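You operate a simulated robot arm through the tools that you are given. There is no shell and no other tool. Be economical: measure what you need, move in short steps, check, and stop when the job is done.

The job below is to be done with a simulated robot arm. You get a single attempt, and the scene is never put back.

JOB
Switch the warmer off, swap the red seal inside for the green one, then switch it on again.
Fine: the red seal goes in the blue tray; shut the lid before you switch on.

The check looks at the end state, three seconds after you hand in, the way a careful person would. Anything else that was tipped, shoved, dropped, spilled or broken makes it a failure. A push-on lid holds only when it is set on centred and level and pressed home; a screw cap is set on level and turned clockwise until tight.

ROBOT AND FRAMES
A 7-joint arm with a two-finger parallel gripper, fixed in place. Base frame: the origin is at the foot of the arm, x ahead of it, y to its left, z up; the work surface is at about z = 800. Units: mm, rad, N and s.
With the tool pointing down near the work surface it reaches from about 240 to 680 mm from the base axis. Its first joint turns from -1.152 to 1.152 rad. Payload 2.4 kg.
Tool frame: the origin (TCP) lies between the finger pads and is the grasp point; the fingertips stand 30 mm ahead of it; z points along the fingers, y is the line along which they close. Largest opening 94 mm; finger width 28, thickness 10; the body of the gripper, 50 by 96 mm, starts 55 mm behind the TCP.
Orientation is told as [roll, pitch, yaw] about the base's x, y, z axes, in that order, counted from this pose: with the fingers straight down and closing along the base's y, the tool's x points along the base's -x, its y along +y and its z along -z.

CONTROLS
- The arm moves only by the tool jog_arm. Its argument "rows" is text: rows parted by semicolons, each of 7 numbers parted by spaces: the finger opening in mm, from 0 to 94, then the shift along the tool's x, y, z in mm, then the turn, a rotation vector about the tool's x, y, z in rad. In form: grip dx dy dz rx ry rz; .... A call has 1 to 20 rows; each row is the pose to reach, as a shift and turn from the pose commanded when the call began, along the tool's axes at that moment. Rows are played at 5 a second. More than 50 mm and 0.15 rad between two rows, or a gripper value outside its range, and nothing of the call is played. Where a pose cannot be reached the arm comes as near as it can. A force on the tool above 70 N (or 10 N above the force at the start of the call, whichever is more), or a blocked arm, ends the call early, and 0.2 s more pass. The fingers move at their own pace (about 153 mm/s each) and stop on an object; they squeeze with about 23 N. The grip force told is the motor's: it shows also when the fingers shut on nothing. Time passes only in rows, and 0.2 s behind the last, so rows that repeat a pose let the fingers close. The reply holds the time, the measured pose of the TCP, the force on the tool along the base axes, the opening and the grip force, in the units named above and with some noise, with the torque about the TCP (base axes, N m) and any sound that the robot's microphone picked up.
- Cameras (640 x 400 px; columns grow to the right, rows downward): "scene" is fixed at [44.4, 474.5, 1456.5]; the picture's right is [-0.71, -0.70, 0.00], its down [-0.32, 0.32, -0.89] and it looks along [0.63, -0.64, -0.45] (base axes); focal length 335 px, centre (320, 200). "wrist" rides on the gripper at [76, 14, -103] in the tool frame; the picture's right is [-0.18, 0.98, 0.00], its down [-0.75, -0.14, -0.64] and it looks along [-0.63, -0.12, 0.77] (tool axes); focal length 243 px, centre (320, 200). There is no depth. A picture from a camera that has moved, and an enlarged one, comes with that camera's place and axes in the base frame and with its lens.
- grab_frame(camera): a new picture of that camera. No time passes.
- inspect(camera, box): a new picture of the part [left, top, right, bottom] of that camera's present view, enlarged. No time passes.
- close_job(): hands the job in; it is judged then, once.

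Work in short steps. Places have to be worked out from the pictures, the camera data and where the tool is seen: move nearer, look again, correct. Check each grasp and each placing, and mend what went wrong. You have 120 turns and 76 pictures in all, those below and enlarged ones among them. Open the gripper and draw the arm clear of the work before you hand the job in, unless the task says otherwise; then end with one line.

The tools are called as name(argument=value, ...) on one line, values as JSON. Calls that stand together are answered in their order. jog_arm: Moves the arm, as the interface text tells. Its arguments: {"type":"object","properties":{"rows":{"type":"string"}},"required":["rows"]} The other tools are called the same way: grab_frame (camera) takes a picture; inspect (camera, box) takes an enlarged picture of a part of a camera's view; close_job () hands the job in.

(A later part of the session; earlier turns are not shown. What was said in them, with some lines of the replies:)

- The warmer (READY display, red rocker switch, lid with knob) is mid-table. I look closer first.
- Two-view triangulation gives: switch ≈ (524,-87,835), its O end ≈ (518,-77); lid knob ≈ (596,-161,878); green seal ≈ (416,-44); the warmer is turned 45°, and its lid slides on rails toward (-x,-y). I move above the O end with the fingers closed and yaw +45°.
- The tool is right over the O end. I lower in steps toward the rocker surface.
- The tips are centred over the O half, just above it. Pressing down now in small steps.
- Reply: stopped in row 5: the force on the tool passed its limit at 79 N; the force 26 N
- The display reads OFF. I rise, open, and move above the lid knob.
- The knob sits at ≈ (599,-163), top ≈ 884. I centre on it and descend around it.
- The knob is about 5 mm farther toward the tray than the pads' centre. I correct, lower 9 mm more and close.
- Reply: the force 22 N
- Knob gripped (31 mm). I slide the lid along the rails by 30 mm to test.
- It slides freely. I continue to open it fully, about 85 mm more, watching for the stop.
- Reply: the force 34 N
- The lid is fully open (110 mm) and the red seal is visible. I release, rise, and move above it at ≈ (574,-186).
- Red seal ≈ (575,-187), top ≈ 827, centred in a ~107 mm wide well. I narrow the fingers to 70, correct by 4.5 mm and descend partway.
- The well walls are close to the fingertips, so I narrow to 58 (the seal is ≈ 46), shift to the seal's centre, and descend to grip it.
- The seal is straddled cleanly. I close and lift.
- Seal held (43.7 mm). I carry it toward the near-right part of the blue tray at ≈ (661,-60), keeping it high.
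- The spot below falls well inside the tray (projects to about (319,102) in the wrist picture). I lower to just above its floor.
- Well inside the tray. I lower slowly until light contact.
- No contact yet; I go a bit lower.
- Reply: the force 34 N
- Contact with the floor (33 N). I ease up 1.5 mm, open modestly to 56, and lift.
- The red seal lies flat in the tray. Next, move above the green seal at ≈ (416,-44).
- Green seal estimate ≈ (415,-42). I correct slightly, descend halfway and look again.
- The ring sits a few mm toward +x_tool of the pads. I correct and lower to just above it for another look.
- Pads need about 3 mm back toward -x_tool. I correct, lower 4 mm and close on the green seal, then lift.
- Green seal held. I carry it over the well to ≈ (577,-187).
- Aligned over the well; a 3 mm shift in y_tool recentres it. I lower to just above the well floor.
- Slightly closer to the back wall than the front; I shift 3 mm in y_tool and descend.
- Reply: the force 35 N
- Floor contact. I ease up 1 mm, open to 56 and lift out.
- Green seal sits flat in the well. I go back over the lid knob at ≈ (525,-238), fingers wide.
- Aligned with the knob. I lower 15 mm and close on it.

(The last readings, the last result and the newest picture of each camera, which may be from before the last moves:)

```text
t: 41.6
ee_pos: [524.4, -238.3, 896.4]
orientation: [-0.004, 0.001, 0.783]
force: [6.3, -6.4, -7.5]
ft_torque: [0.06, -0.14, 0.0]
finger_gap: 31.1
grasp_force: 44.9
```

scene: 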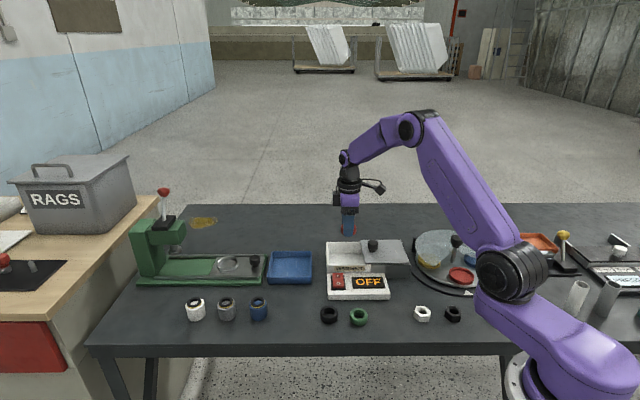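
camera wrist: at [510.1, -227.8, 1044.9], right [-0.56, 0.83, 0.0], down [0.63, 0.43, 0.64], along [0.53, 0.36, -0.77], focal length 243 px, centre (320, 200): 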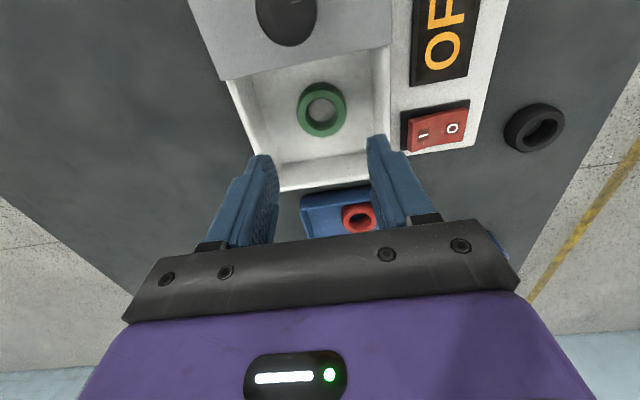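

Knob gripped. I slide the lid back by about 108 mm.

jog_arm(rows="10 -4 0 0 0 0 0; 10 -12 0 0 0 0 0; 10 -22 0 0 0 0 0; 10 -32 0 0 0 0 0; 10 -42 0 0 0 0 0; 10 -52 -0.5 0 0 0 0; 10 -62 -0.5 0 0 0 0; 10 -72 -1 0 0 0 0; 10 -82 -1 0 0 0 0; 10 -92 -1 0 0 0 0; 10 -101 -1 0 0 0 0; 10 -108 -1 0 0 0 0; 10 -108 -1 0 0 0 0")

inspect(camera="scene", box=[290, 215, 420, 312])

```text
t: 44.4
ee_pos: [603.1, -161.0, 896.2]
orientation: [-0.004, 0.003, 0.785]
force: [10.7, -8.7, -3.2]
ft_torque: [-0.13, -0.02, 0.07]
finger_gap: 30.9
grasp_force: 45.1
```

```text
4.12 times, centred on (355, 264) of scene
camera zoom: at [44.7, 474.2, 1456.6], right [-0.71, -0.7, 0.0], down [-0.32, 0.32, -0.89], along [0.63, -0.64, -0.45], focal length 1382 px, centre (176, -62)
```

zoom: 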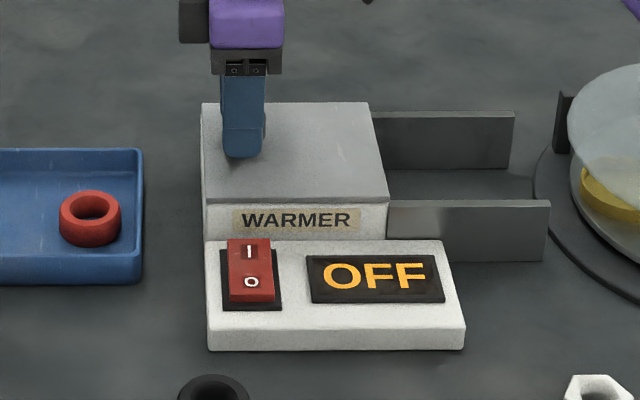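

The lid looks shut. I push a few mm further to feel for the end stop.

jog_arm(rows="10 -1.5 0 0 0 0 0; 10 -3 0 0 0 0 0; 10 -4 0 0 0 0 0; 10 -4 0 0 0 0 0")

inspect(camera="scene", box=[310, 225, 370, 270])

```text
t: 45.4
ee_pos: [603.7, -160.2, 896.5]
orientation: [0.002, 0.004, 0.783]
force: [-10.6, -10.1, 4.3]
ft_torque: [0.1, 0.16, -0.14]
finger_gap: 31.5
grasp_force: 44.7
```

```text
8.89 times, centred on (340, 248) of scene
camera zoom: at [44.0, 474.2, 1456.6], right [-0.71, -0.7, 0.0], down [-0.31, 0.32, -0.89], along [0.63, -0.64, -0.45], focal length 2980 px, centre (142, -222)
```

zoom: 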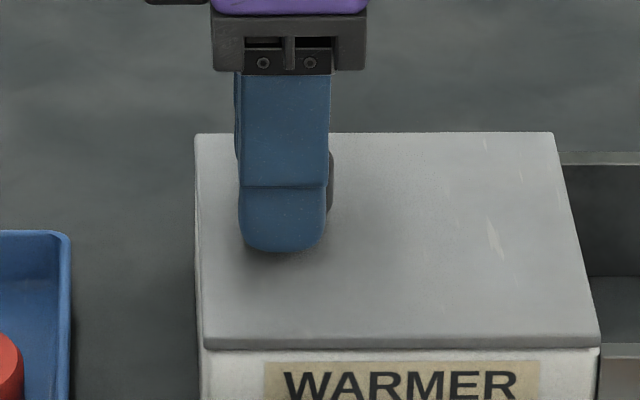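

Lid is against its stop and shut. I ease off, release the knob, rise, and move over the I side of the rocker at ≈ (538,-98) with closed fingers.

jog_arm(rows="10 2 0 0 0 0 0; 50 2 0 0 0 0 0; 94 2 0 0 0 0 0; 94 2 0 0 0 0 0; 94 2 0 -35 0 0 0; 50 3 0 -70 0 0 0; 0 4 45 -70 0 0 0; 0 4 90 -70 0 0 0; 0 4 90 -45 0 0 0; 0 4 90 -15 0 0 0; 0 4 90 15 0 0 0; 0 4 90 15 0 0 0")

inspect(camera="wrist", box=[200, 40, 440, 220])

inspect(camera="scene", box=[300, 225, 400, 300])

```text
t: 48.0
ee_pos: [544.0, -97.8, 879.7]
orientation: [-0.003, 0.001, 0.785]
force: [0.0, -0.5, -0.4]
ft_torque: [0.02, 0.03, -0.01]
finger_gap: 0.0
grasp_force: 22.6
```

```text
2.22 times, centred on (320, 130) of wrist
camera zoom: at [480.4, -140.4, 984.3], right [-0.56, 0.83, 0.0], down [0.63, 0.43, 0.64], along [0.53, 0.36, -0.77], focal length 539 px, centre (320, 356)
```

zoom: 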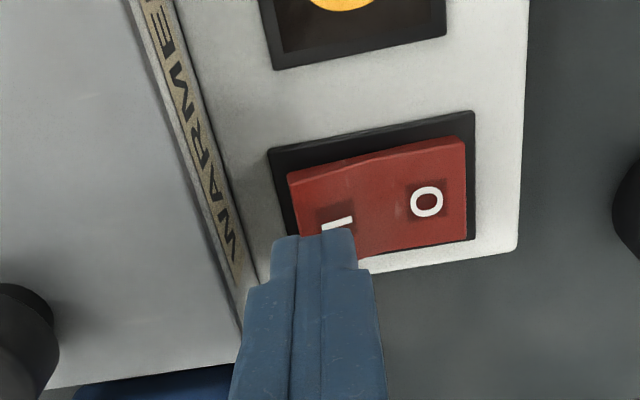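

```text
5.33 times, centred on (350, 262) of scene
camera zoom: at [44.4, 474.5, 1456.5], right [-0.71, -0.7, 0.0], down [-0.32, 0.32, -0.89], along [0.63, -0.64, -0.45], focal length 1788 px, centre (160, -133)
```

zoom: 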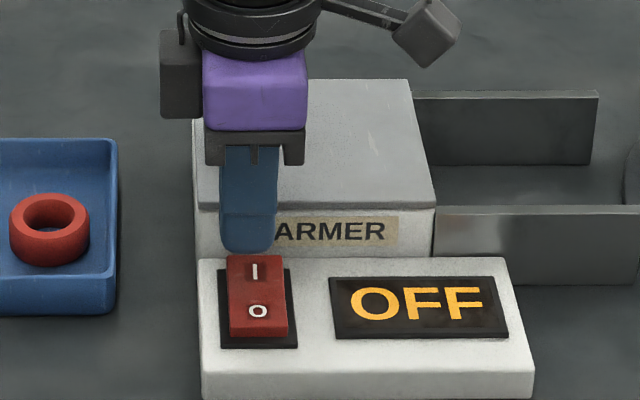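

Shift 4 mm in x and 3 mm in y to sit over the "I", then press.

jog_arm(rows="0 4 3 0 0 0 0; 0 4 3 5 0 0 0; 0 4 3 10 0 0 0; 0 4 3 13 0 0 0; 0 4 3 16 0 0 0; 0 4 3 19 0 0 0; 0 4 3 22 0 0 0; 0 4 3 25 0 0 0")

inspect(camera="scene", box=[300, 225, 400, 300])

```text
t: 49.6
ee_pos: [536.6, -98.2, 865.9]
orientation: [-0.004, 0.0, 0.783]
force: [-10.2, 1.6, 22.2]
ft_torque: [0.24, 0.45, 0.07]
finger_gap: 0.0
grasp_force: 23.2
heard: click
stopped in row 7: the force on the tool passed its limit at 77 N (the readings are from after the stop); the commanded pose is now the measured one
```

```text
5.33 times, centred on (350, 262) of scene
camera zoom: at [43.7, 474.6, 1456.5], right [-0.71, -0.7, 0.0], down [-0.31, 0.32, -0.89], along [0.63, -0.64, -0.45], focal length 1788 px, centre (160, -133)
```

zoom: 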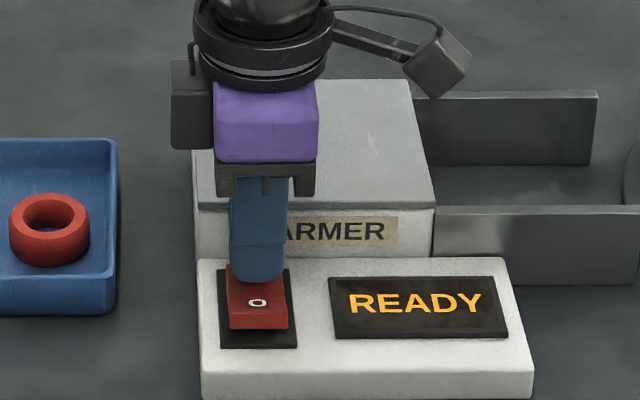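

A click and READY: it is on. I retract straight up and back, open, then check the whole scene.

jog_arm(rows="0 0 0 -30 0 0 0; 0 0 0 -70 0 0 0; 0 0 0 -110 0 0 0; 94 20 20 -150 0 0 0; 94 40 40 -180 0 0 0; 94 60 60 -200 0 0 0; 94 80 80 -210 0 0 0; 94 80 80 -210 0 0 0")

grab_frame(camera="scene")

inspect(camera="scene", box=[240, 220, 420, 345])

```text
t: 51.4
ee_pos: [424.6, -93.5, 1076.2]
orientation: [-0.004, -0.001, 0.785]
force: [0.2, 0.2, -0.5]
ft_torque: [-0.01, 0.0, 0.02]
finger_gap: 93.9
grasp_force: 0.1
```

```text
27 pictures are left
```

scene: 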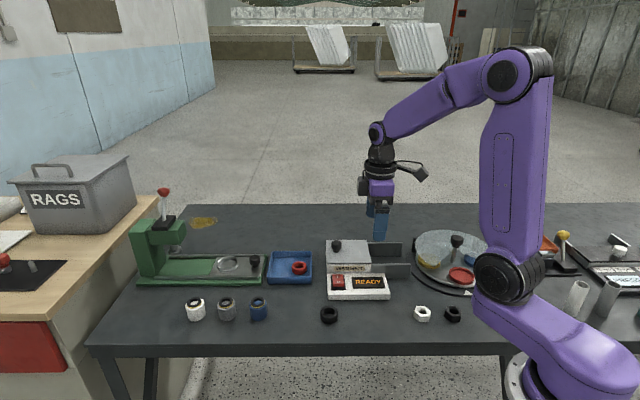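

```text
3.20 times, centred on (330, 282) of scene
camera zoom: at [44.3, 474.5, 1456.5], right [-0.71, -0.7, 0.0], down [-0.32, 0.32, -0.89], along [0.63, -0.64, -0.45], focal length 1073 px, centre (288, -64)
```

zoom: 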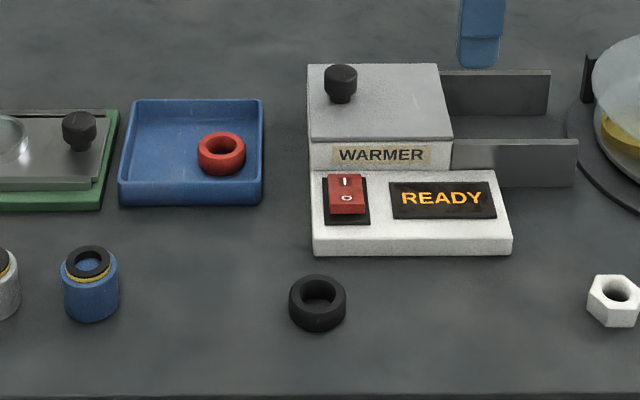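

The last picture shows the lid shut, READY lit and the red seal in the tray; nothing else has moved and the arm is clear. I hand in.

close_job()

```text
The job is handed in.
```

The warmer was switched off, the green seal replaced the red one (now in the blue tray), the lid was shut, and the warmer is on again showing READY.
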